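You operate a simulated robot arm through the tools that you are given. There is no shell and no other tool. Be economical: measure what you need, move in short steps, check, and stop when the job is done.

Carry out the task below with a simulated robot arm. There is one attempt and no reset: what you move stays moved.

TASK
Close up the work bench: teal cassette's latch free, red slider up, mixer lid shut, winder brake on, dial off.

The check looks at the end state, three seconds after you hand in, the way a careful person would. Anything else that was tipped, shoved, dropped, spilled or broken makes it a failure. Lids that push on must go on centred and level and be pressed home; caps that screw on are set level and turned clockwise until they are tight.

THE ROBOT
A 7-joint arm with a two-finger parallel gripper on a trunk, on a base that drives. Base frame: it is fixed to the floor where the robot stands at the start and does not move with it; the origin is under the middle of the robot, x ahead of it, y to its left, z up. Units: cm, degrees, N and s.
With the tool pointing down near the work surface it reaches from about 36 to 78 cm from the robot's upright axis, wherever it stands. Its first joint turns from -166.0 to 166.0 degrees. Places, roughly: black dial [30, -100, 80]; blue cassette latch [40, -80, 100]; bundle (4x4x6 cm) [30, 0, 90]; bundle (4x4x8 cm) [40, 10, 90]; bundle (4x4x9 cm) [40, -10, 90]; cassette (11x6x13 cm) [50, -10, 90]; green cassette latch [40, -130, 50]; mixer lid [70, 60, 110]; orange cassette latch [40, -150, 50]; red slider [60, 20, 90]; teal cassette latch [50, -10, 100]; winder brake switch [50, -30, 90]. Payload 3.91 kg.
The tool frame sits at the grasp point between the pads (the TCP): z along the fingers, y along the line on which they close. The tips reach 3 cm beyond it. Largest opening 11 cm; finger width 2, thickness 1; the body of the gripper, 4.8 by 11.2 cm, starts 5.5 cm behind the TCP.
Orientation is that of the tool frame in the base frame, as a unit quaternion [w, x, y, z]. With the fingers straight down and closing along the base's y, the tool's x points along the base's -x, its y along +y and its z along -z.

THE INTERFACE
- The arm moves only by the tool send_rows. Its argument "plan" is a list of rows, each a list of 2 entries, a list of its own where there are three numbers: the shift along the base's x, y, z in cm, then the turn, a rotation vector about the base's x, y, z in degrees. In form: [[[dx, dy, dz], [rx, ry, rz]], ...]. A call has 1 to 12 rows; each row shifts and turns the commanded pose from where the row before left it. "grip" is the finger opening in cm, from 0 to 11, set as the call begins (left out, the last holds). Each row takes 0.2 s and may step no farther than 5 cm and 8.6 degrees from the row before; otherwise, or with a gripper value out of range, the whole call is refused. A pose out of reach is approached as far as the arm can. The call stops where the force on the tool passes 40 N (or 10 N more than at its start, if that is more) or the arm is blocked; 0.2 s more then pass. Each finger travels about 15.3 cm/s and halts on what it meets, pressing with about 37 N; the grip force reading is that of the motor and also rises with nothing between the fingers. The clock runs only during rows and for 0.2 s after the last one: add rows that do not move to give the fingers time. The reply holds the time, the measured pose of the TCP, the force on the tool along the base axes, the opening and the grip force, in the units named above and with some noise, with the torque about the TCP (base axes, N m) and any sound that the robot's microphone picked up.
- Cameras (640 x 400 px; columns grow to the right, rows downward): "scene" is now at [1.02, 10.54, 158.88]; the picture's right is [-0.34, -0.94, 0.00], its down [-0.61, 0.22, -0.76] and it looks along [0.72, -0.26, -0.65] (base axes); focal length 217 px, centre (320, 200). "wrist" rides on the gripper at [7.7, 0.7, -11.4] in the tool frame; the picture's right is [-0.09, 1.00, 0.00], its down [-0.80, -0.07, -0.59] and it looks along [-0.59, -0.05, 0.80] (tool axes); focal length 270 px, centre (320, 200). There is no depth. A picture from a camera that has moved, and an enlarged one, comes with that camera's place and axes in the base frame and with its lens. The place of the scene camera against the robot may be out by one fixed shift of up to 2.5 cm in any direction.
- camera(camera): a new picture of that camera. The clock stands still meanwhile.
- move_column(by): slides the trunk up (or, below 0, down) by that many cm; the arm and the scene camera ride with it, the base frame stays. It gives what a move gives, with no picture.
- base_move(legs): drives the robot by 1 to 6 legs, each [ahead, turn to the left] in cm and degrees, along the robot's own axes; the way and the turn of a leg run together, so that a leg with both is an arc; at most 150 cm and 180 degrees a leg. The arm and the cameras ride along, it lands a little off, and it stops where it bumps. It gives what a move gives.
- aim_head(pan, tilt): turns the head with the scene camera to pan (to the left, within 155 degrees either way) and tilt (down, from -29 to 69), counted from straight ahead of the robot. It gives what a move gives.
- close_up(camera, box): a new picture of the part [left, top, right, bottom] of that camera's present view, enlarged. The clock stands still meanwhile.
- finish_job(): hands the job in; it is judged then, once.

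Work in short steps. Places have to be worked out from the pictures, the camera data and where the tool is seen: move nearer, look again, correct. Check each grasp and each placing, and mend what went wrong. You have 120 turns and 78 pictures in all, those below and enlarged ones among them. Open the gripper and draw the arm clear of the work before you hand the job in, unless the task says otherwise; then end with one line.

The tools are called after ">>>" as name(argument=value, ...) on one line, values as JSON. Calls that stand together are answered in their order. send_rows: Moves the arm, as the interface text tells. Its arguments: {"type":"object","properties":{"plan":{"type":"array","items":{"type":"array"}},"grip":{"type":"number"}},"required":["plan"]} The other tools are called the same way: move_column (by) slides the trunk up or down; base_move (legs) drives the base; aim_head (pan, tilt) turns the head that bears the scene camera; camera (camera) takes a picture; close_up (camera, box) takes an enlarged picture of a part of a camera's view; finish_job () hands the job in.

At the start:

```text
clock: 0.0
tool_pos: [41.16, -0.95, 137.38]
tool_rot: [0.0, 0.0, 1.0, 0.0]
ft_force: [0.0, 0.2, 0.7]
ft_torque: [-0.04, -0.02, 0.0]
finger_gap: 11.01
finger_force: 0.0
trunk travel left (down, up): [-57.5, 3.5]
robot x, y, heading: [0.0, -0.29, -0.1]
head pan, tilt: [-19.9, 40.2]
```

scene: 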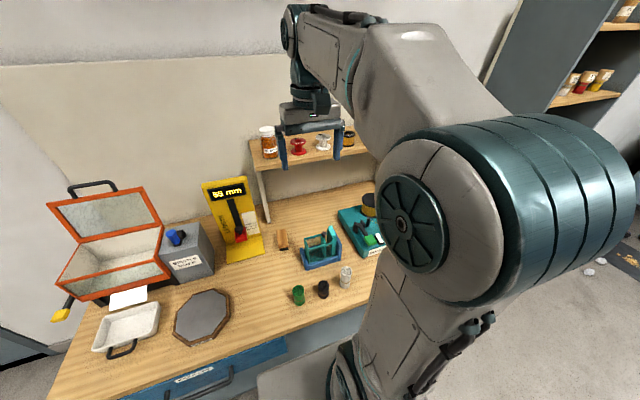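
wrist: 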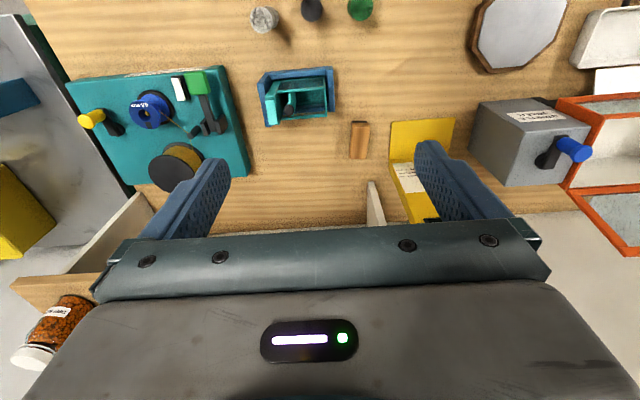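

The pictures show the bench with the mixer (orange box?), the slider gauge (yellow), the teal cassette and the winder. I look closer at each.

>>> close_up(camera="scene", box=[40, 160, 280, 310])

>>> close_up(camera="scene", box=[250, 180, 410, 310])

>>> close_up(camera="wrist", box=[60, 0, 380, 200])

```text
2.67 times, centred on (160, 235) of scene
camera zoom: at [1.02, 10.54, 158.88], right [-0.34, -0.94, 0.0], down [-0.61, 0.22, -0.76], along [0.72, -0.26, -0.65], focal length 578 px, centre (747, 107)
```

zoom: 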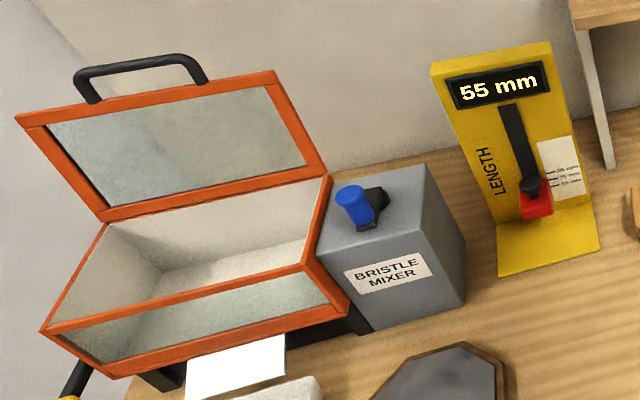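

```text
3.08 times, centred on (330, 245) of scene
camera zoom: at [1.02, 10.54, 158.88], right [-0.34, -0.94, 0.0], down [-0.61, 0.22, -0.76], along [0.72, -0.26, -0.65], focal length 668 px, centre (289, 62)
```

zoom: 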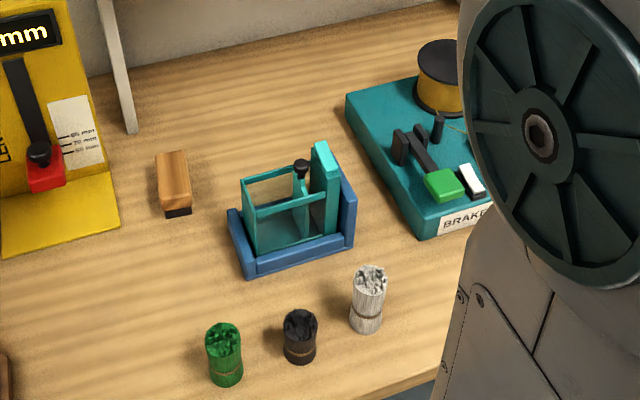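

```text
2.00 times, centred on (220, 100) of wrist
camera zoom: at [33.35, -0.26, 148.9], right [0.09, 1.0, 0.0], down [0.8, -0.07, 0.59], along [0.59, -0.05, -0.8], focal length 541 px, centre (520, 400)
```

zoom: 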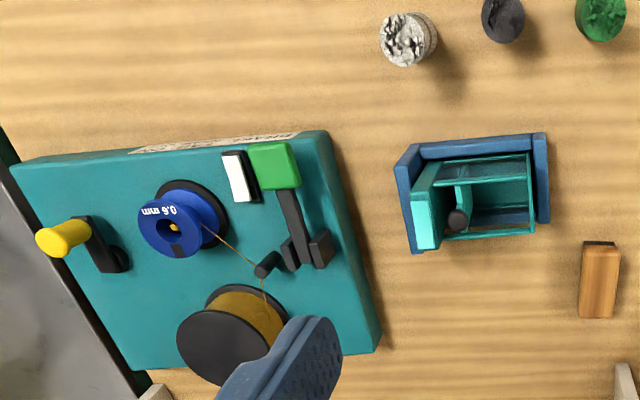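

I look to the right, where the dial and other cassettes are.

>>> aim_head(pan=-75, tilt=35)

>>> camera(camera="scene")

```text
clock: 1.2
tool_pos: [41.25, -0.89, 137.37]
tool_rot: [0.0, -0.001, 1.0, 0.0]
ft_force: [0.4, 0.4, -1.1]
ft_torque: [0.0, 0.02, -0.01]
finger_gap: 11.0
finger_force: 0.2
trunk travel left (down, up): [-57.5, 3.5]
robot x, y, heading: [0.21, -0.01, -0.3]
head pan, tilt: [-75.0, 35.0]
```

```text
72 pictures are left
camera scene: at [-4.67, 4.93, 159.67], right [-0.97, -0.26, 0.0], down [-0.15, 0.55, -0.82], along [0.21, -0.79, -0.57], focal length 217 px, centre (320, 200)
```

scene: 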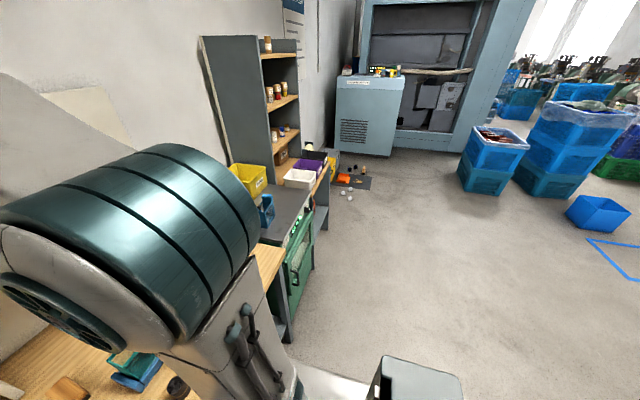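

>>> close_up(camera="scene", box=[220, 120, 400, 350])

```text
1.74 times, centred on (310, 235) of scene
camera zoom: at [-4.67, 4.93, 159.67], right [-0.97, -0.26, 0.0], down [-0.15, 0.55, -0.82], along [0.21, -0.79, -0.57], focal length 377 px, centre (337, 139)
```

zoom: 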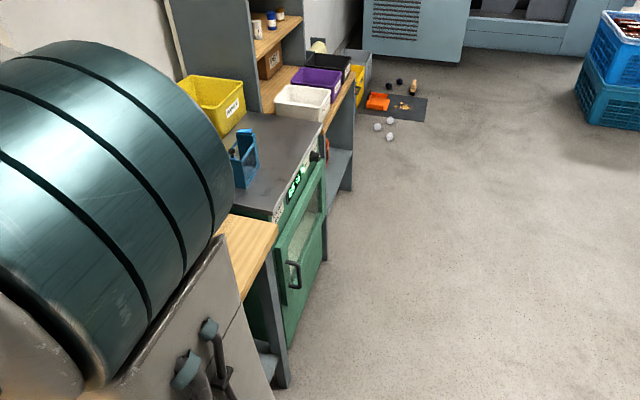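

The dial is on the front of the green oven to the right. I begin with the slider: move the tool nearer to look with the wrist camera.

>>> send_rows(plan=[[[0, 5, -4], [0, 0, 0]], [[0, 5, -4], [0, 0, 0]], [[0, 5, -4], [0, 0, 0]], [[0, 5, -4], [0, 0, 0]], [[0, 1.5, -4], [0, 0, 0]]])

>>> camera(camera="wrist")

>>> aim_head(pan=10, tilt=40)

>>> camera(camera="scene")

```text
refused: row 1 steps farther than a row can; nothing moved
```

```text
70 pictures are left
camera wrist: at [33.35, -0.26, 148.9], right [0.09, 1.0, 0.0], down [0.8, -0.07, 0.59], along [0.59, -0.05, -0.8], focal length 270 px, centre (320, 200)
```

wrist: 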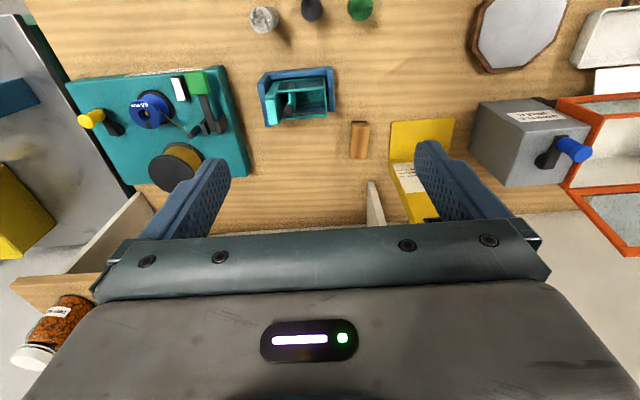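

```text
clock: 2.8
tool_pos: [41.17, -0.85, 137.46]
tool_rot: [0.0, 0.0, 1.0, 0.0]
ft_force: [-0.9, 0.1, 0.2]
ft_torque: [0.01, 0.02, -0.02]
finger_gap: 10.99
finger_force: 0.1
trunk travel left (down, up): [-57.5, 3.5]
robot x, y, heading: [-0.07, -0.6, 0.1]
head pan, tilt: [10.0, 40.0]
```

```text
69 pictures are left
camera scene: at [1.42, 14.9, 158.91], right [0.17, -0.98, 0.0], down [-0.63, -0.11, -0.77], along [0.75, 0.13, -0.64], focal length 217 px, centre (320, 200)
```

scene: 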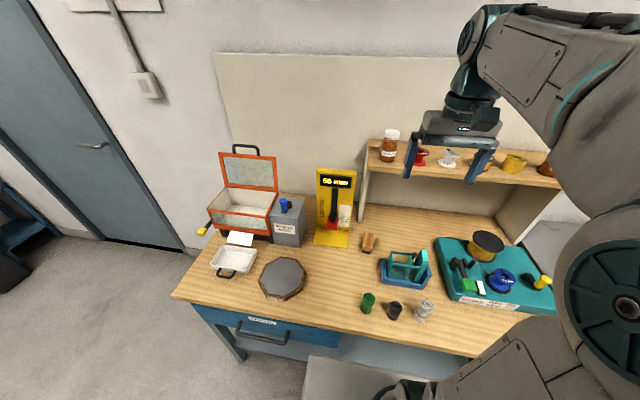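

Steps must be under 5 cm in total; I retry in smaller rows.

>>> send_rows(plan=[[[0, 3.6, -3.2], [0, 0, 0]], [[0, 3.6, -3.2], [0, 0, 0]], [[0, 3.6, -3.2], [0, 0, 0]], [[0, 3.6, -3.2], [0, 0, 0]], [[0, 3.6, -3.2], [0, 0, 0]], [[0, 3.6, -3.2], [0, 0, 0]]])

>>> camera(camera="wrist")

>>> close_up(camera="scene", box=[190, 135, 370, 305])

>>> close_up(camera="scene", box=[350, 210, 560, 340])

```text
clock: 4.2
tool_pos: [41.25, 20.95, 118.23]
tool_rot: [0.0, 0.001, 1.0, 0.0]
ft_force: [0.6, 0.0, -0.2]
ft_torque: [0.0, -0.01, -0.01]
finger_gap: 11.0
finger_force: 0.0
trunk travel left (down, up): [-57.5, 3.5]
robot x, y, heading: [0.28, -0.29, -0.1]
head pan, tilt: [10.0, 40.0]
```

```text
68 pictures are left
camera wrist: at [33.42, 21.52, 129.65], right [0.09, 1.0, 0.0], down [0.8, -0.07, 0.59], along [0.59, -0.05, -0.8], focal length 270 px, centre (320, 200)
```

wrist: 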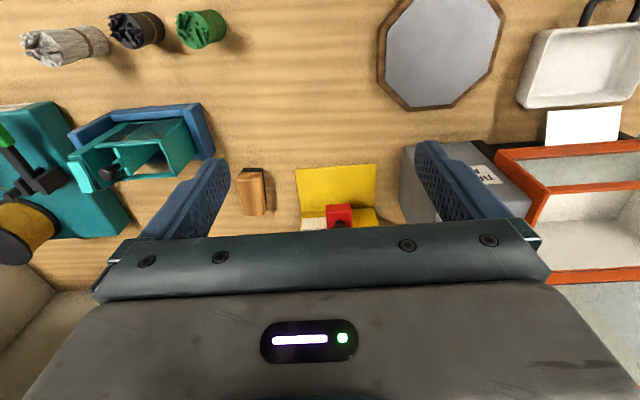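

```text
2.35 times, centred on (280, 220) of scene
camera zoom: at [1.48, 15.01, 158.9], right [0.17, -0.98, 0.0], down [-0.63, -0.11, -0.77], along [0.75, 0.13, -0.64], focal length 510 px, centre (414, 153)
```

zoom: 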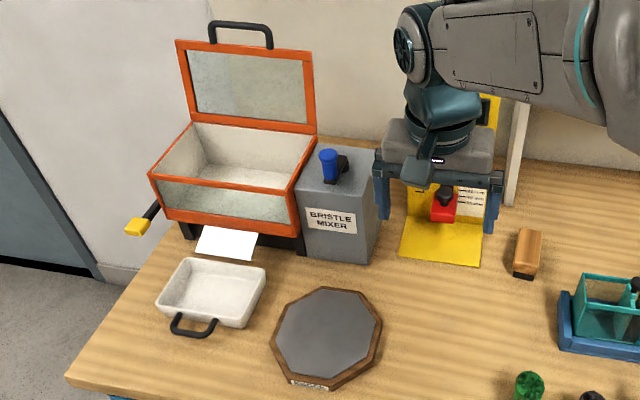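

```text
3.05 times, centred on (455, 275) of scene
camera zoom: at [1.48, 15.01, 158.9], right [0.17, -0.98, 0.0], down [-0.63, -0.11, -0.77], along [0.75, 0.13, -0.64], focal length 661 px, centre (-91, -29)
```

zoom: 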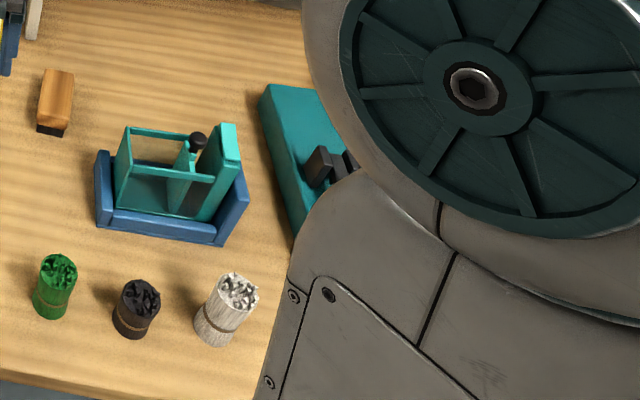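

The slider's red tab with a black knob seems near (64, 22.5, 93–96), on an upright plate. I tilt the tool 45° forward, move nearer and look.

>>> send_rows(plan=[[[1, 0.25, -2.5], [0, -7.5, 0]], [[1, 0.25, -2.5], [0, -7.5, 0]], [[1, 0.25, -2.5], [0, -7.5, 0]], [[1, 0.25, -2.5], [0, -7.5, 0]], [[1, 0.25, -2.5], [0, -7.5, 0]], [[1, 0.25, -2.5], [0, -7.5, 0]]], grip=7)

>>> camera(camera="wrist")

>>> camera(camera="scene")

```text
clock: 5.6
tool_pos: [47.11, 22.43, 103.07]
tool_rot: [0.382, 0.0, 0.924, 0.0]
ft_force: [-0.2, 0.7, 0.1]
ft_torque: [0.0, 0.03, 0.0]
finger_gap: 7.01
finger_force: 0.0
trunk travel left (down, up): [-57.5, 3.5]
robot x, y, heading: [0.21, -0.24, 0.0]
head pan, tilt: [10.0, 40.0]
```

```text
65 pictures are left
camera wrist: at [33.48, 22.99, 105.84], right [0.06, 1.0, 0.06], down [0.15, -0.07, 0.99], along [0.99, -0.05, -0.15], focal length 270 px, centre (320, 200)
```

wrist: 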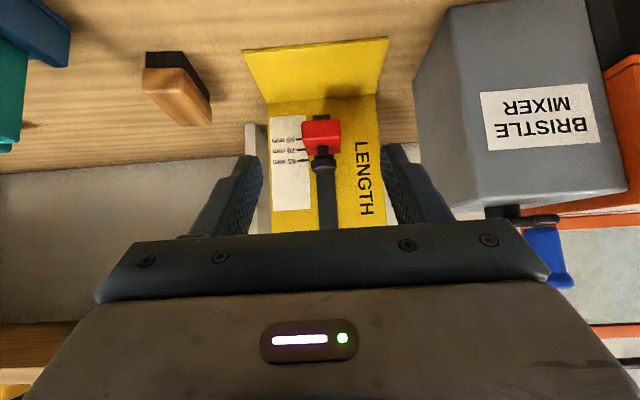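

```text
64 pictures are left
camera scene: at [1.51, 14.96, 158.91], right [0.17, -0.98, 0.0], down [-0.63, -0.11, -0.77], along [0.75, 0.13, -0.64], focal length 217 px, centre (320, 200)
```

scene: 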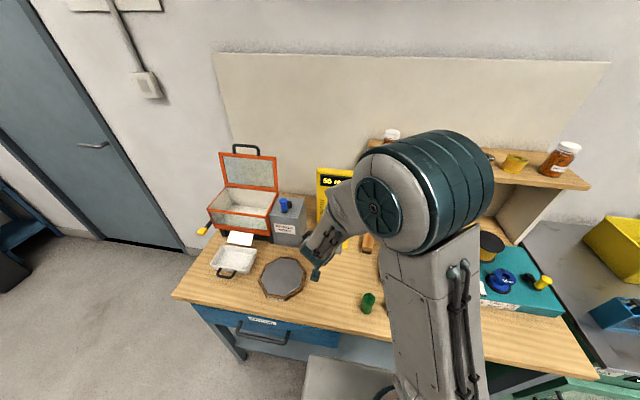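

Triangulating both wrist views puts the red tab (about 4.5 wide, 3.8 high) at (63.2, 22.2, 94). I approach so the pads straddle it.

>>> send_rows(plan=[[[3.6, -0.05, -1.9], [0, 0, 0]], [[3.6, -0.05, -1.9], [0, 0, 0]], [[3.6, -0.05, -1.9], [0, 0, 0]], [[3.2, -0.05, -1.7], [0, 0, 0]]])

>>> camera(camera="wrist")

```text
clock: 6.6
tool_pos: [61.4, 22.01, 95.73]
tool_rot: [0.382, 0.001, 0.924, 0.0]
ft_force: [0.2, 0.4, 0.2]
ft_torque: [0.0, 0.02, 0.01]
finger_gap: 7.01
finger_force: 0.1
trunk travel left (down, up): [-57.5, 3.5]
robot x, y, heading: [0.6, 0.02, -0.0]
head pan, tilt: [10.0, 40.0]
```

```text
63 pictures are left
camera wrist: at [47.59, 22.61, 98.47], right [0.06, 1.0, 0.06], down [0.15, -0.07, 0.99], along [0.99, -0.05, -0.15], focal length 270 px, centre (320, 200)
```

wrist: 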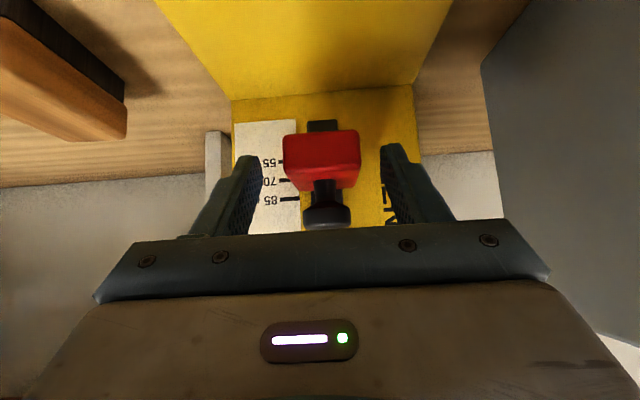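

The fingers straddle the tab; I lower slightly and close.

>>> send_rows(plan=[[[0.3, 0.2, -0.8], [0, 0, 0]]])

>>> send_rows(plan=[[[0, 0, 0], [0, 0, 0]], [[0, 0, 0], [0, 0, 0]]], grip=3.5)

>>> camera(camera="wrist")

```text
clock: 7.0
tool_pos: [61.44, 22.32, 95.07]
tool_rot: [0.383, -0.001, 0.924, 0.001]
ft_force: [-1.1, -0.5, 0.3]
ft_torque: [-0.01, -0.02, -0.01]
finger_gap: 7.01
finger_force: 0.0
trunk travel left (down, up): [-57.5, 3.5]
robot x, y, heading: [0.11, 0.03, -0.1]
head pan, tilt: [10.0, 40.0]
```

```text
clock: 7.6
tool_pos: [61.46, 22.12, 95.01]
tool_rot: [0.383, 0.001, 0.924, -0.001]
ft_force: [-3.5, -8.9, -1.0]
ft_torque: [-0.32, 0.27, -0.3]
finger_gap: 4.38
finger_force: 45.0
trunk travel left (down, up): [-57.5, 3.5]
robot x, y, heading: [-0.09, -0.58, -0.2]
head pan, tilt: [10.0, 40.0]
```

```text
62 pictures are left
camera wrist: at [47.78, 22.79, 97.66], right [0.06, 1.0, 0.06], down [0.15, -0.07, 0.99], along [0.99, -0.05, -0.15], focal length 270 px, centre (320, 200)
```

wrist: 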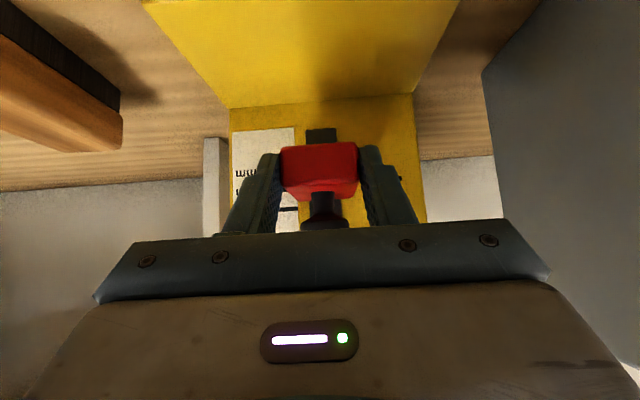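

Gripped at 4.4 cm. I draw it upward a few cm and read the forces.

>>> send_rows(plan=[[[0, -0.2, 1], [0, 0, 0]], [[0, 0, 1], [0, 0, 0]], [[0, 0, 1], [0, 0, 0]]])

>>> camera(camera="wrist")

```text
clock: 8.4
tool_pos: [61.38, 22.11, 97.91]
tool_rot: [0.383, -0.001, 0.924, 0.001]
ft_force: [-0.5, -1.3, -1.8]
ft_torque: [0.23, 0.13, -0.62]
finger_gap: 4.37
finger_force: 44.5
trunk travel left (down, up): [-57.5, 3.5]
robot x, y, heading: [-0.04, -0.18, -0.3]
head pan, tilt: [10.0, 40.0]
```

```text
61 pictures are left
camera wrist: at [47.78, 22.73, 100.63], right [0.06, 1.0, 0.06], down [0.15, -0.07, 0.99], along [0.99, -0.05, -0.15], focal length 270 px, centre (320, 200)
```

wrist: 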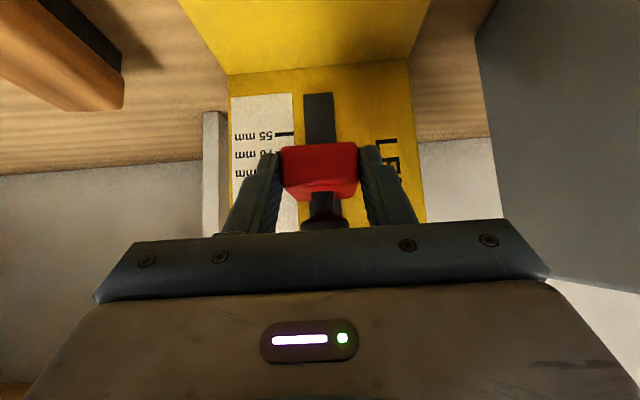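

It slides with the gripper. I carry on up.

>>> send_rows(plan=[[[0, 0, 1], [0, 0, 0]], [[0, 0, 1], [0, 0, 0]], [[0, 0, 1], [0, 0, 0]], [[0, 0, 1], [0, 0, 0]], [[0, 0, 1], [0, 0, 0]]])

>>> close_up(camera="scene", box=[270, 140, 390, 260])

```text
clock: 9.6
tool_pos: [61.49, 22.14, 103.05]
tool_rot: [0.382, -0.001, 0.924, 0.001]
ft_force: [-8.7, 2.0, -2.3]
ft_torque: [-0.27, 0.12, -0.41]
finger_gap: 4.33
finger_force: 45.4
trunk travel left (down, up): [-57.5, 3.5]
robot x, y, heading: [-0.17, -0.41, 0.2]
head pan, tilt: [10.0, 40.0]
```

```text
3.33 times, centred on (330, 200) of scene
camera zoom: at [1.28, 14.97, 158.91], right [0.17, -0.98, 0.0], down [-0.63, -0.11, -0.77], along [0.75, 0.13, -0.64], focal length 723 px, centre (287, 200)
```

zoom: 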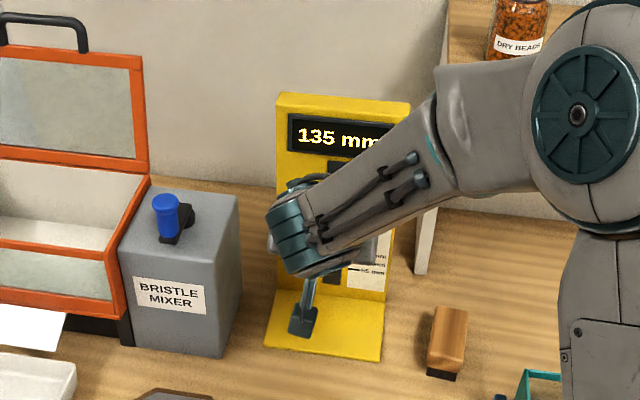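

Display shows 135 mm; I continue to the top end stop, easing back slightly in x.

>>> send_rows(plan=[[[-0.2, 0, 1], [0, 0, 0]], [[0, 0, 1], [0, 0, 0]], [[0, 0, 1], [0, 0, 0]], [[0, 0, 1], [0, 0, 0]], [[0, 0, 1], [0, 0, 0]], [[0, 0, 1], [0, 0, 0]], [[0, 0, 1], [0, 0, 0]]])

>>> close_up(camera="scene", box=[270, 140, 390, 260])

```text
clock: 11.0
tool_pos: [61.47, 22.16, 107.45]
tool_rot: [0.374, 0.001, 0.928, -0.001]
ft_force: [19.4, 8.1, -21.3]
ft_torque: [0.43, -0.97, -0.01]
finger_gap: 4.37
finger_force: 45.0
trunk travel left (down, up): [-57.5, 3.5]
robot x, y, heading: [0.14, -0.05, 0.0]
head pan, tilt: [10.0, 40.0]
stopped in row 6: the force on the tool passed its limit (the readings are from after the stop); the commanded pose is now the measured one
```

```text
3.33 times, centred on (330, 200) of scene
camera zoom: at [2.04, 15.16, 158.87], right [0.17, -0.98, 0.0], down [-0.64, -0.11, -0.76], along [0.75, 0.13, -0.65], focal length 723 px, centre (287, 200)
```

zoom: 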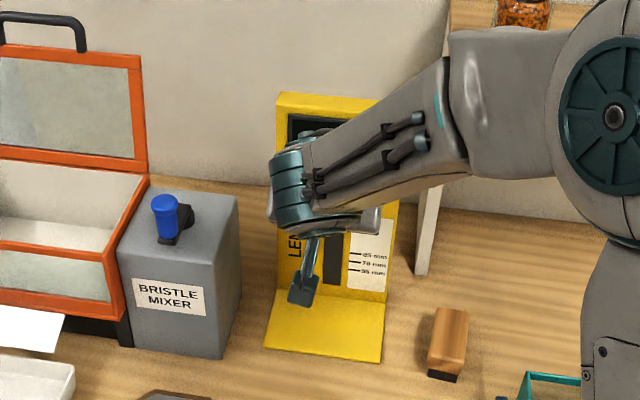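

Top end reached (downward force). I open and back away along −x.

>>> send_rows(plan=[[[0, 0, 0], [0, 0, 0]], [[0, 0, 0], [0, 0, 0]], [[-3, 0, 1], [0, 0, 0]], [[-4, 0, 1], [0, 0, 0]], [[-4, 0, 1], [0, 0, 0]], [[-4, 0, 0], [0, 0, 0]]], grip=7.5)

>>> camera(camera="wrist")

>>> close_up(camera="scene", box=[200, 130, 400, 260])

```text
clock: 12.4
tool_pos: [45.99, 22.05, 111.07]
tool_rot: [0.377, 0.001, 0.926, 0.0]
ft_force: [-0.5, -0.3, -1.1]
ft_torque: [-0.03, 0.0, -0.01]
finger_gap: 7.47
finger_force: 0.1
trunk travel left (down, up): [-57.5, 3.5]
robot x, y, heading: [0.15, -0.49, -0.1]
head pan, tilt: [10.0, 40.0]
```

```text
58 pictures are left
camera wrist: at [32.39, 22.71, 113.99], right [0.06, 1.0, 0.06], down [0.16, -0.07, 0.98], along [0.99, -0.05, -0.16], focal length 270 px, centre (320, 200)
```

wrist: 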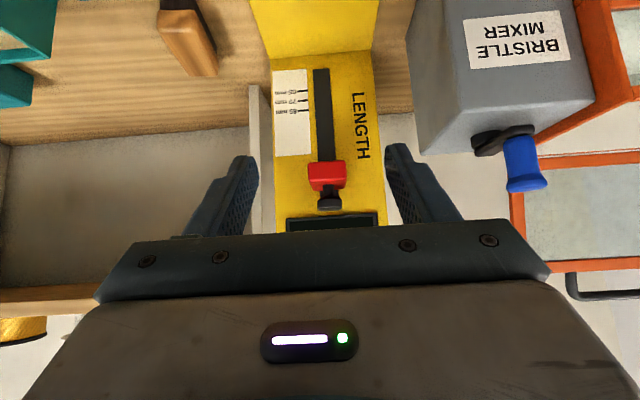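

```text
3.08 times, centred on (300, 195) of scene
camera zoom: at [1.34, 14.91, 158.91], right [0.17, -0.98, 0.0], down [-0.63, -0.11, -0.77], along [0.75, 0.13, -0.64], focal length 668 px, centre (382, 215)
```

zoom: 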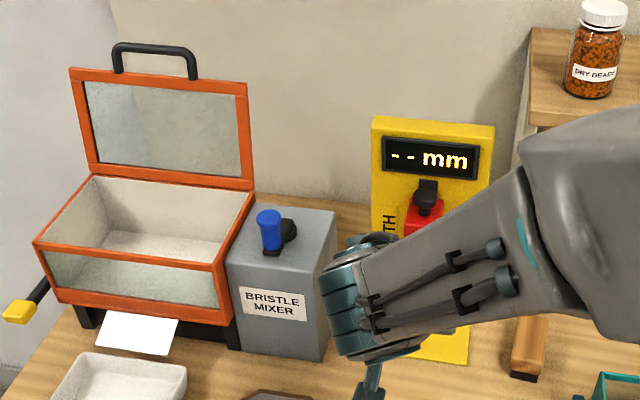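

Slider is up ("-- mm"). Next I look at the teal cassette: untilt the tool and move above it.

>>> send_rows(plan=[[[-0.8, -3, 2], [0, 7.4, 0]], [[-0.8, -3.5, 2], [0, 7.4, 0]], [[-0.8, -3.5, 2], [0, 7.4, 0]], [[-0.8, -3.5, 0], [0, 7.4, 0]], [[-0.8, -4, 0], [0, 7.4, 0]], [[-0.8, -4, -1], [0, 7.4, 0]], [[-0.8, -4, -1], [0, 1.1, 0]], [[-0.5, -4, -1], [0, 0, 0]]])

>>> camera(camera="wrist")

>>> camera(camera="scene")

```text
clock: 14.2
tool_pos: [39.91, -7.74, 113.56]
tool_rot: [-0.011, 0.001, 1.0, 0.0]
ft_force: [-0.7, -0.8, 0.8]
ft_torque: [0.01, 0.05, -0.01]
finger_gap: 7.49
finger_force: 0.1
trunk travel left (down, up): [-57.5, 3.5]
robot x, y, heading: [0.29, -0.07, -0.3]
head pan, tilt: [10.0, 40.0]
```

```text
56 pictures are left
camera wrist: at [32.42, -7.13, 125.25], right [0.09, 1.0, 0.0], down [0.81, -0.07, 0.58], along [0.57, -0.05, -0.82], focal length 270 px, centre (320, 200)
```

wrist: 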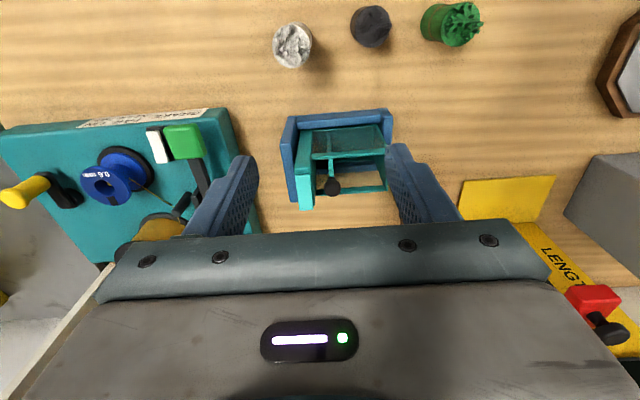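

```text
55 pictures are left
camera scene: at [1.44, 14.83, 158.92], right [0.17, -0.98, 0.0], down [-0.63, -0.11, -0.77], along [0.75, 0.13, -0.64], focal length 217 px, centre (320, 200)
```

scene: 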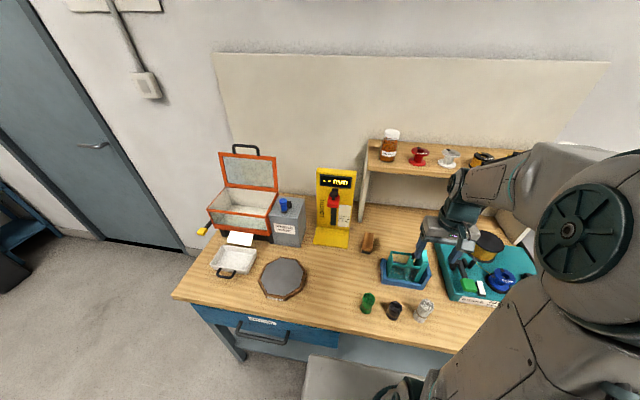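

>>> close_up(camera="wrist", box=[250, 80, 420, 225])

>>> close_up(camera="wrist", box=[0, 90, 260, 250])

>>> close_up(camera="scene", box=[370, 220, 530, 320])

```text
2.76 times, centred on (335, 152) of wrist
camera zoom: at [32.42, -7.13, 125.25], right [0.09, 1.0, 0.0], down [0.81, -0.07, 0.58], along [0.57, -0.05, -0.82], focal length 746 px, centre (279, 331)
```

zoom: 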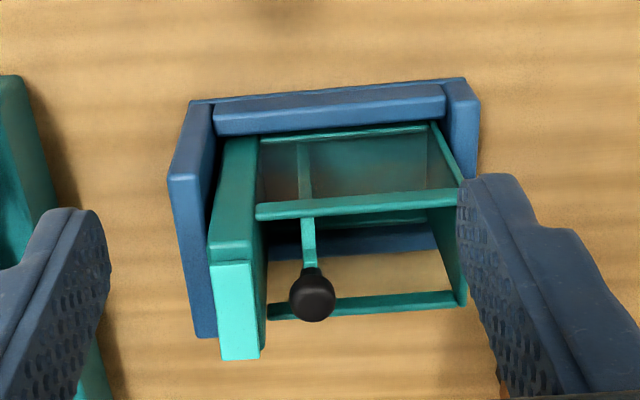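

```text
2.46 times, centred on (130, 170) of wrist
camera zoom: at [32.42, -7.13, 125.25], right [0.09, 1.0, 0.0], down [0.81, -0.07, 0.58], along [0.57, -0.05, -0.82], focal length 665 px, centre (788, 274)
```

zoom: 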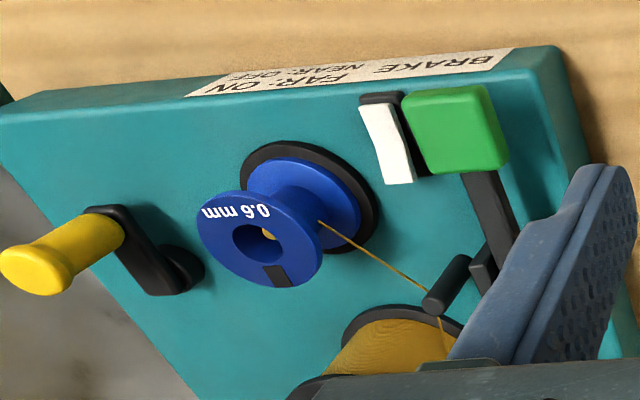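

```text
4.00 times, centred on (450, 270) of scene
camera zoom: at [1.44, 14.83, 158.92], right [0.17, -0.98, 0.0], down [-0.63, -0.11, -0.77], along [0.75, 0.13, -0.64], focal length 868 px, centre (-200, -80)
```

zoom: 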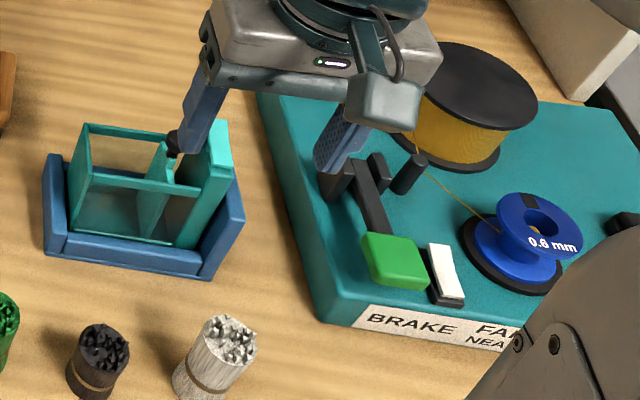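

The label reads "BRAKE FAR: ON, NEAR: OFF", with a white rocker and a green lever. I move for a closer look at these.

>>> send_rows(plan=[[[0, -4.5, 0], [0, 0, 0]], [[0, -4.5, 0], [0, 0, 0]], [[-1, -4.5, -1], [0, 0, 0]], [[-1, -4.5, -1], [0, 0, 0]], [[0, -2, -1], [0, 0, 0]], [[0, 0, -4], [0, 0, 0]]], grip=11)

>>> camera(camera="wrist")

```text
clock: 15.6
tool_pos: [37.9, -27.58, 106.78]
tool_rot: [-0.012, 0.001, 1.0, -0.001]
ft_force: [0.2, 0.0, 0.0]
ft_torque: [-0.02, -0.01, -0.03]
finger_gap: 11.02
finger_force: 0.0
trunk travel left (down, up): [-57.5, 3.5]
robot x, y, heading: [-0.31, -0.1, 0.0]
head pan, tilt: [10.0, 40.0]
```

```text
51 pictures are left
camera wrist: at [30.37, -26.99, 118.41], right [0.09, 1.0, 0.0], down [0.81, -0.07, 0.58], along [0.57, -0.05, -0.82], focal length 270 px, centre (320, 200)
```

wrist: 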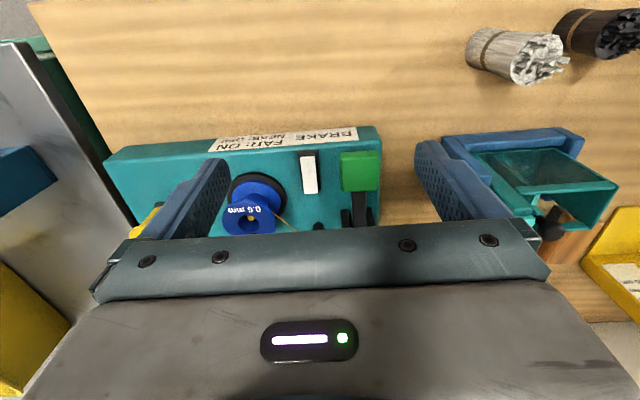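

>>> close_up(camera="wrist", box=[210, 120, 410, 240])

```text
3.20 times, centred on (310, 180) of wrist
camera zoom: at [30.37, -26.99, 118.41], right [0.09, 1.0, 0.0], down [0.81, -0.07, 0.58], along [0.57, -0.05, -0.82], focal length 865 px, centre (352, 264)
```

zoom: 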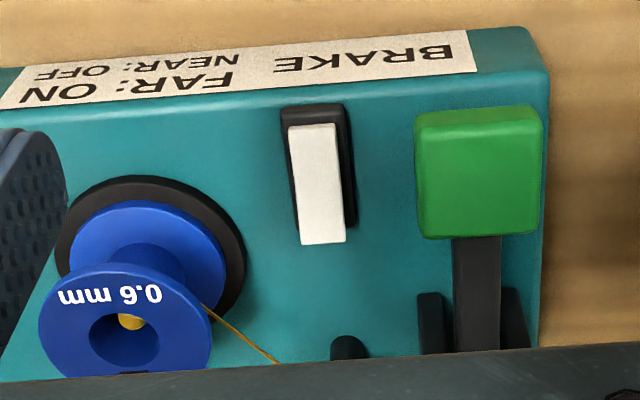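

The white rocker's far end stands raised (near end pressed = OFF), so its far end, about (46, −29.5, 93), must be pressed. I close the fingers and move above it.

>>> send_rows(plan=[[[4, -1, 0], [0, 1.3, 0]], [[4, -0.9, 0], [0, 0, 0]], [[0, 0, -3], [0, 0, 0]]], grip=0)

>>> camera(camera="wrist")

```text
clock: 16.4
tool_pos: [46.15, -29.38, 103.85]
tool_rot: [-0.023, 0.0, 1.0, 0.0]
ft_force: [0.0, 0.0, -0.1]
ft_torque: [0.02, -0.03, -0.03]
finger_gap: 0.0
finger_force: 36.8
trunk travel left (down, up): [-57.5, 3.5]
robot x, y, heading: [-0.3, -0.34, 0.1]
head pan, tilt: [10.0, 40.0]
```

```text
49 pictures are left
camera wrist: at [38.86, -28.75, 115.6], right [0.09, 1.0, -0.01], down [0.83, -0.07, 0.56], along [0.55, -0.05, -0.83], focal length 270 px, centre (320, 200)
```

wrist: 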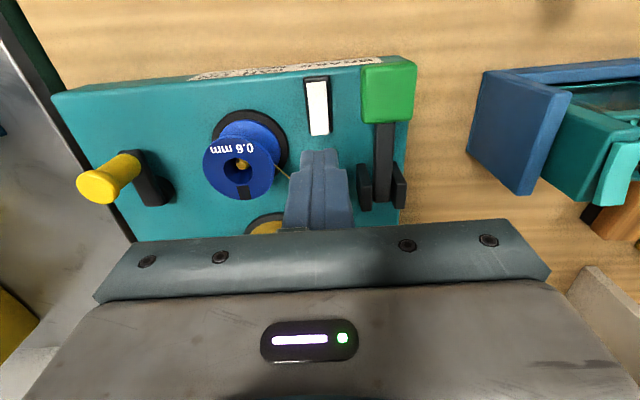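

Triangulation gives the far end at (46.8, −29.5, 93.2), right under the tips. I level the tool and press down gently.

>>> send_rows(plan=[[[0, 0, -3], [0, -2.6, 0]], [[0, 0, -3], [0, 0, 0]], [[0, 0, -0.7], [0, 0, 0]], [[0, 0, -0.5], [0, 0, 0]], [[0, 0, -0.5], [0, 0, 0]], [[0, 0, -0.4], [0, 0, 0]], [[0, 0, -0.4], [0, 0, 0]], [[0, 0, -0.4], [0, 0, 0]]])

```text
clock: 18.1
tool_pos: [46.17, -29.61, 95.59]
tool_rot: [0.005, 0.0, 1.0, -0.004]
ft_force: [-2.2, 2.9, 18.5]
ft_torque: [0.12, 0.26, 0.01]
finger_gap: 0.0
finger_force: 36.8
trunk travel left (down, up): [-57.5, 3.5]
robot x, y, heading: [0.23, -0.39, -0.3]
head pan, tilt: [10.0, 40.0]
stopped in row 8: the force on the tool passed its limit (the readings are from after the stop); the commanded pose is now the measured one
```

Pressed to a stop at tip z ≈ 92.6. I lift and back off to see the rocker.

>>> send_rows(plan=[[[0, 0, 4], [0, 0, 0]], [[0, 0, 4], [0, 0, 0]], [[-4.5, 0, 0], [0, 0, 0]], [[-3.5, 2, 0], [0, 0, 0]]], grip=6)

>>> close_up(camera="wrist", box=[210, 100, 410, 230])

```text
clock: 19.1
tool_pos: [38.14, -27.68, 103.46]
tool_rot: [0.004, 0.0, 1.0, -0.003]
ft_force: [0.1, -1.3, 0.5]
ft_torque: [0.03, -0.04, 0.01]
finger_gap: 6.0
finger_force: 0.1
trunk travel left (down, up): [-57.5, 3.5]
robot x, y, heading: [0.46, -0.14, -0.2]
head pan, tilt: [10.0, 40.0]
```

```text
3.08 times, centred on (310, 165) of wrist
camera zoom: at [30.21, -27.03, 114.89], right [0.09, 1.0, -0.01], down [0.8, -0.07, 0.6], along [0.6, -0.06, -0.8], focal length 832 px, centre (351, 308)
```

zoom: 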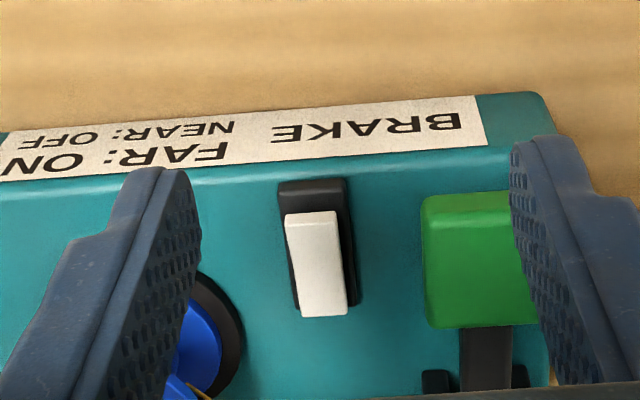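

The rocker has flipped (far end down, near end up, symmetric to before). Now the teal cassette: I move the tool for a clear, closer view of its latch.

>>> send_rows(plan=[[[-1, 4, 2], [0, 0, 0]], [[-1, 4, 1], [0, -4, 0]], [[-1, 4, 0], [0, -8, 0]], [[-1, 4, 0], [0, -8, 0]], [[-1, 2, 0], [0, 0, 0]]], grip=11)

>>> close_up(camera="wrist", box=[190, 20, 450, 230])

>>> close_up(camera="scene", box=[370, 230, 450, 300])

```text
clock: 20.4
tool_pos: [35.19, -10.69, 107.84]
tool_rot: [0.177, 0.0, 0.984, -0.003]
ft_force: [-0.9, -0.2, 0.7]
ft_torque: [0.03, 0.0, 0.0]
finger_gap: 11.0
finger_force: 0.1
out of reach, approached as far as the arm can: row 4, 5
trunk travel left (down, up): [-57.5, 3.5]
robot x, y, heading: [0.05, -0.45, -0.1]
head pan, tilt: [10.0, 40.0]
```

```text
1.90 times, centred on (320, 125) of wrist
camera zoom: at [23.99, -9.94, 116.0], right [0.09, 1.0, 0.03], down [0.55, -0.07, 0.84], along [0.83, -0.06, -0.55], focal length 515 px, centre (320, 343)
```

zoom: 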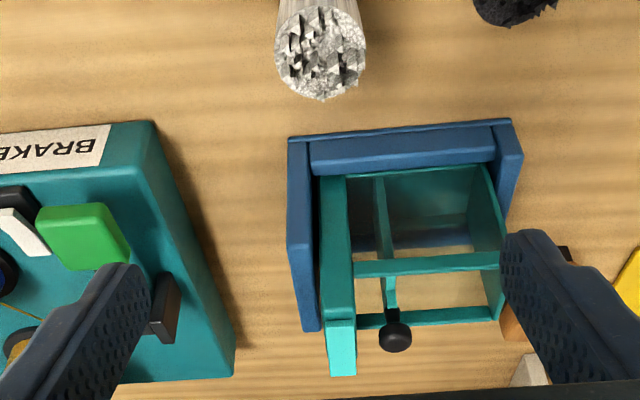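

```text
5.71 times, centred on (410, 265) of scene
camera zoom: at [1.39, 14.95, 158.91], right [0.17, -0.98, 0.0], down [-0.63, -0.11, -0.77], along [0.75, 0.13, -0.64], focal length 1240 px, centre (-194, -171)
```

zoom: 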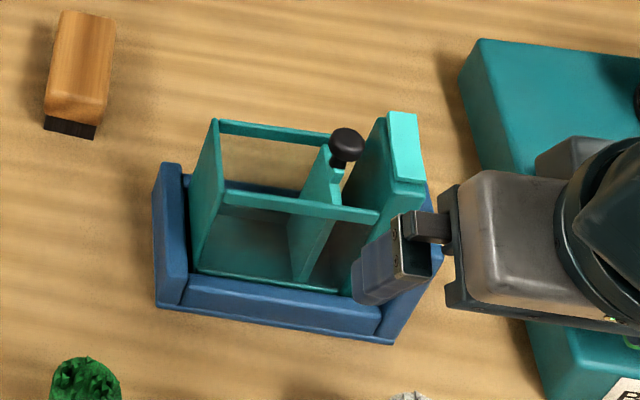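

I compare with the other cassettes to understand what "free" looks like: aim the head at the blue one.

>>> aim_head(pan=-62, tilt=35)

>>> camera(camera="scene")

```text
clock: 21.8
tool_pos: [35.36, -10.75, 107.85]
tool_rot: [0.175, 0.002, 0.985, -0.003]
ft_force: [-0.5, 0.4, -0.9]
ft_torque: [0.01, 0.02, 0.0]
finger_gap: 11.01
finger_force: 0.0
trunk travel left (down, up): [-57.5, 3.5]
robot x, y, heading: [-0.25, -0.28, -0.1]
head pan, tilt: [-62.0, 35.0]
```

```text
45 pictures are left
camera scene: at [-2.81, 5.66, 159.67], right [-0.88, -0.47, 0.0], down [-0.27, 0.51, -0.82], along [0.38, -0.72, -0.57], focal length 217 px, centre (320, 200)
```

scene: 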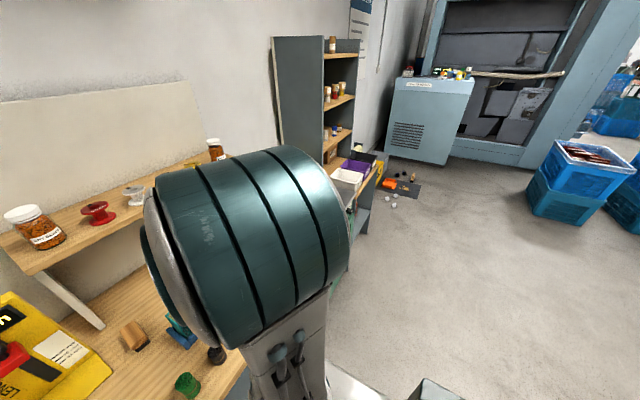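

The arm blocks the view; I'll look when standing by the oven. I do the dial next: raise the arm clear, then drive back, right, and ahead.

>>> send_rows(plan=[[[0.5, 0, 4], [0, 6.7, 0]], [[0.5, 0, 4.5], [0, 6.7, 0]], [[0.5, 1, 4.5], [0, 6.7, 0]], [[0.5, 2, 4], [0, 0, 0]], [[1, 3, 3.5], [0, 0, 0]], [[1, 3, 3.5], [0, 0, 0]], [[1, 2, 3], [0, 0, 0]], [[0, 0, 2], [0, 0, 0]]])

>>> base_move(legs=[[-30, 0], [0, -90], [97, 0], [0, 90]])

>>> aim_head(pan=10, tilt=50)

>>> camera(camera="scene")

```text
clock: 23.6
tool_pos: [40.22, 0.59, 136.69]
tool_rot: [0.002, 0.0, 1.0, -0.003]
ft_force: [0.8, -0.4, -0.4]
ft_torque: [0.0, 0.01, 0.02]
finger_gap: 11.05
finger_force: 0.1
trunk travel left (down, up): [-57.5, 3.5]
robot x, y, heading: [0.17, -0.12, 0.1]
head pan, tilt: [-62.0, 35.0]
```

```text
clock: 38.0
tool_pos: [5.44, -97.64, 136.63]
tool_rot: [0.002, 0.033, 0.999, -0.004]
ft_force: [0.3, 0.6, -0.1]
ft_torque: [0.0, -0.01, 0.01]
finger_gap: 11.02
finger_force: 0.0
trunk travel left (down, up): [-57.5, 3.5]
robot x, y, heading: [-35.04, -95.9, -3.7]
head pan, tilt: [-62.0, 35.0]
```

```text
clock: 39.4
tool_pos: [5.37, -97.65, 136.58]
tool_rot: [0.002, 0.034, 0.999, -0.003]
ft_force: [-0.3, -0.2, 0.0]
ft_torque: [-0.02, 0.0, 0.02]
finger_gap: 11.01
finger_force: 0.2
trunk travel left (down, up): [-57.5, 3.5]
robot x, y, heading: [-34.79, -95.98, -3.9]
head pan, tilt: [10.0, 50.0]
```

```text
44 pictures are left
camera scene: at [-33.07, -80.82, 157.5], right [0.11, -0.99, 0.0], down [-0.76, -0.08, -0.64], along [0.64, 0.07, -0.77], focal length 217 px, centre (320, 200)
```

scene: 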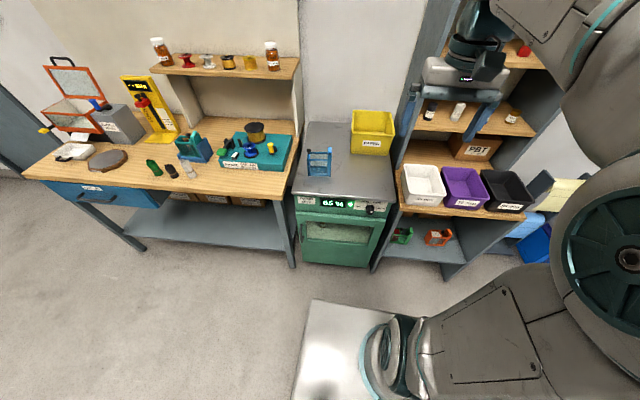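

>>> close_up(camera="scene", box=[285, 135, 405, 225])

>>> close_up(camera="scene", box=[385, 215, 465, 255])

>>> close_up(camera="scene", box=[165, 110, 305, 200])

```text
4.44 times, centred on (345, 180) of scene
camera zoom: at [-33.07, -80.82, 157.5], right [0.11, -0.99, 0.0], down [-0.76, -0.08, -0.64], along [0.64, 0.07, -0.77], focal length 964 px, centre (209, 289)
```

zoom: 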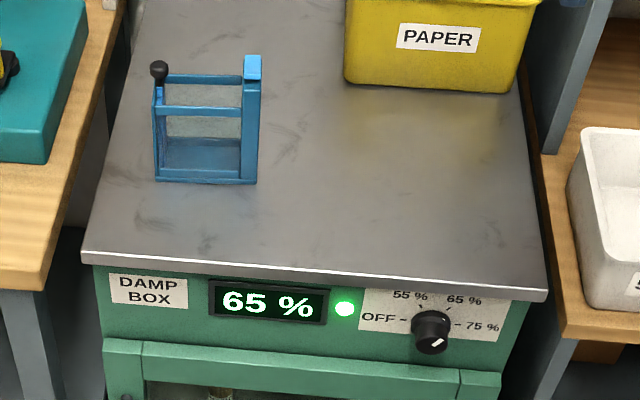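

```text
8.00 times, centred on (425, 235) of scene
camera zoom: at [-33.07, -80.82, 157.5], right [0.11, -0.99, 0.0], down [-0.76, -0.08, -0.64], along [0.64, 0.07, -0.77], focal length 1735 px, centre (-520, -80)
```

zoom: 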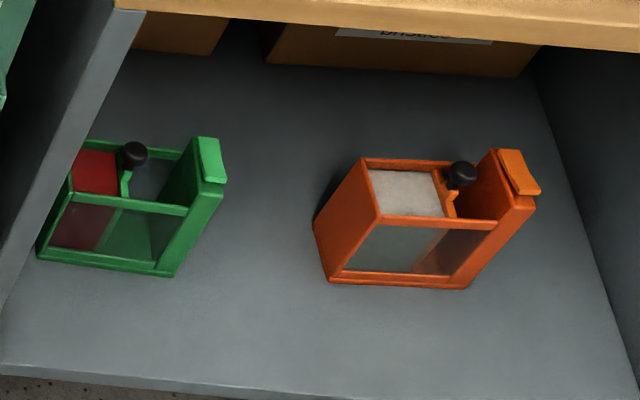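

```text
4.44 times, centred on (235, 155) of scene
camera zoom: at [-33.07, -80.82, 157.5], right [0.11, -0.99, 0.0], down [-0.76, -0.08, -0.64], along [0.64, 0.07, -0.77], focal length 964 px, centre (698, 400)
```

zoom: 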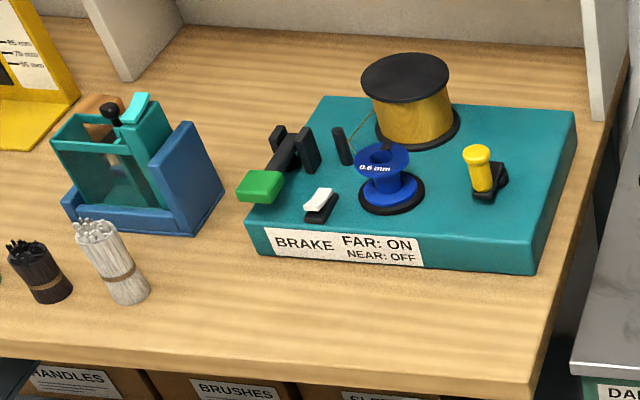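

Dial reads 65 %, pointer near 1 o'clock; OFF is at 9 o'clock, so it needs about 120° counter-clockwise. Dial is near (29, −95, 80.5). I lower the trunk and tip the tool horizontal.

>>> move_column(by=-40)

>>> send_rows(plan=[[[0, 0.2, -1.5], [0, -8.2, 0]], [[0, 0.2, -1.5], [0, -8.2, 0]], [[0, 0.2, -1.5], [0, -8.2, 0]], [[0, 0.2, -1.5], [0, -8.2, 0]], [[0, 0.2, -1.5], [0, -8.2, 0]], [[0, 0.2, -1.5], [0, -8.2, 0]], [[0, 0.2, -1.5], [0, -8.2, 0]], [[0, 0.2, -1.5], [0, -8.2, 0]], [[0, 0.2, -1.5], [0, -8.2, 0]], [[0, 0.2, -1.5], [0, -8.2, 0]], [[0, 0.2, -1.5], [0, -8, 0]]], grip=7)

>>> camera(camera="wrist")

```text
clock: 43.2
tool_pos: [5.48, -97.81, 96.62]
tool_rot: [0.002, 0.034, 0.999, -0.003]
ft_force: [0.2, -0.6, -0.4]
ft_torque: [0.02, -0.02, 0.0]
finger_gap: 11.01
finger_force: 0.0
trunk travel left (down, up): [-17.5, 43.5]
robot x, y, heading: [-34.81, -95.34, -4.1]
head pan, tilt: [10.0, 50.0]
```

```text
clock: 44.8
tool_pos: [7.39, -97.03, 81.84]
tool_rot: [0.382, 0.041, 0.923, 0.012]
ft_force: [-0.7, -0.3, 0.8]
ft_torque: [0.01, -0.01, 0.0]
finger_gap: 7.03
finger_force: 0.1
trunk travel left (down, up): [-17.5, 43.5]
robot x, y, heading: [-35.22, -95.67, -3.6]
head pan, tilt: [10.0, 50.0]
stopped in row 7: the arm was blocked; the commanded pose is now the measured one
```

```text
40 pictures are left
camera wrist: at [-6.25, -95.68, 84.62], right [0.13, 0.99, 0.11], down [0.14, -0.13, 0.98], along [0.98, -0.11, -0.15], focal length 270 px, centre (320, 200)
```

wrist: 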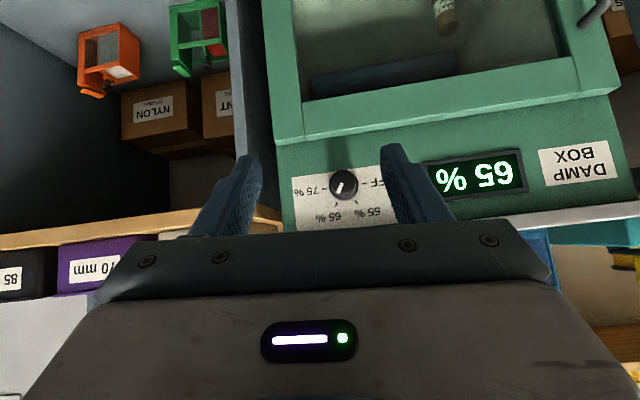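

The arm got blocked folding near the body. Dial appears at about (28, −96.3, 77.7). I go outward while tilting the rest.

>>> send_rows(plan=[[[3.5, 0, 0], [0, -5, 0]], [[3, 0, 0], [0, -8, 0]], [[1, 0, 0], [0, -8, 0]], [[0, 0, 0], [0, -8, 0]], [[0, 0, -0.5], [0, -8, 0]], [[0, 0, -0.5], [0, -8, 0]]])

>>> camera(camera="wrist")

```text
clock: 46.2
tool_pos: [18.39, -97.24, 82.4]
tool_rot: [0.707, 0.033, 0.706, 0.027]
ft_force: [-0.5, -0.2, -0.4]
ft_torque: [-0.01, 0.0, 0.0]
finger_gap: 7.01
finger_force: 0.0
out of reach, approached as far as the arm can: row 4, 5, 6
trunk travel left (down, up): [-17.5, 43.5]
robot x, y, heading: [-34.73, -96.13, -3.9]
head pan, tilt: [10.0, 50.0]
```

```text
39 pictures are left
camera wrist: at [6.89, -95.87, 74.68], right [0.01, 0.99, 0.17], down [-0.6, -0.13, 0.79], along [0.8, -0.11, 0.59], focal length 270 px, centre (320, 200)
```

wrist: 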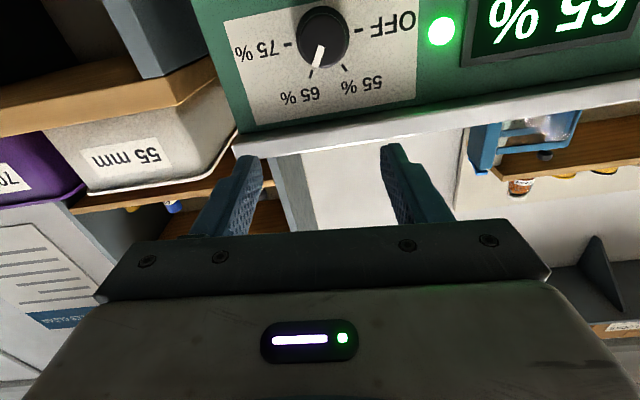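

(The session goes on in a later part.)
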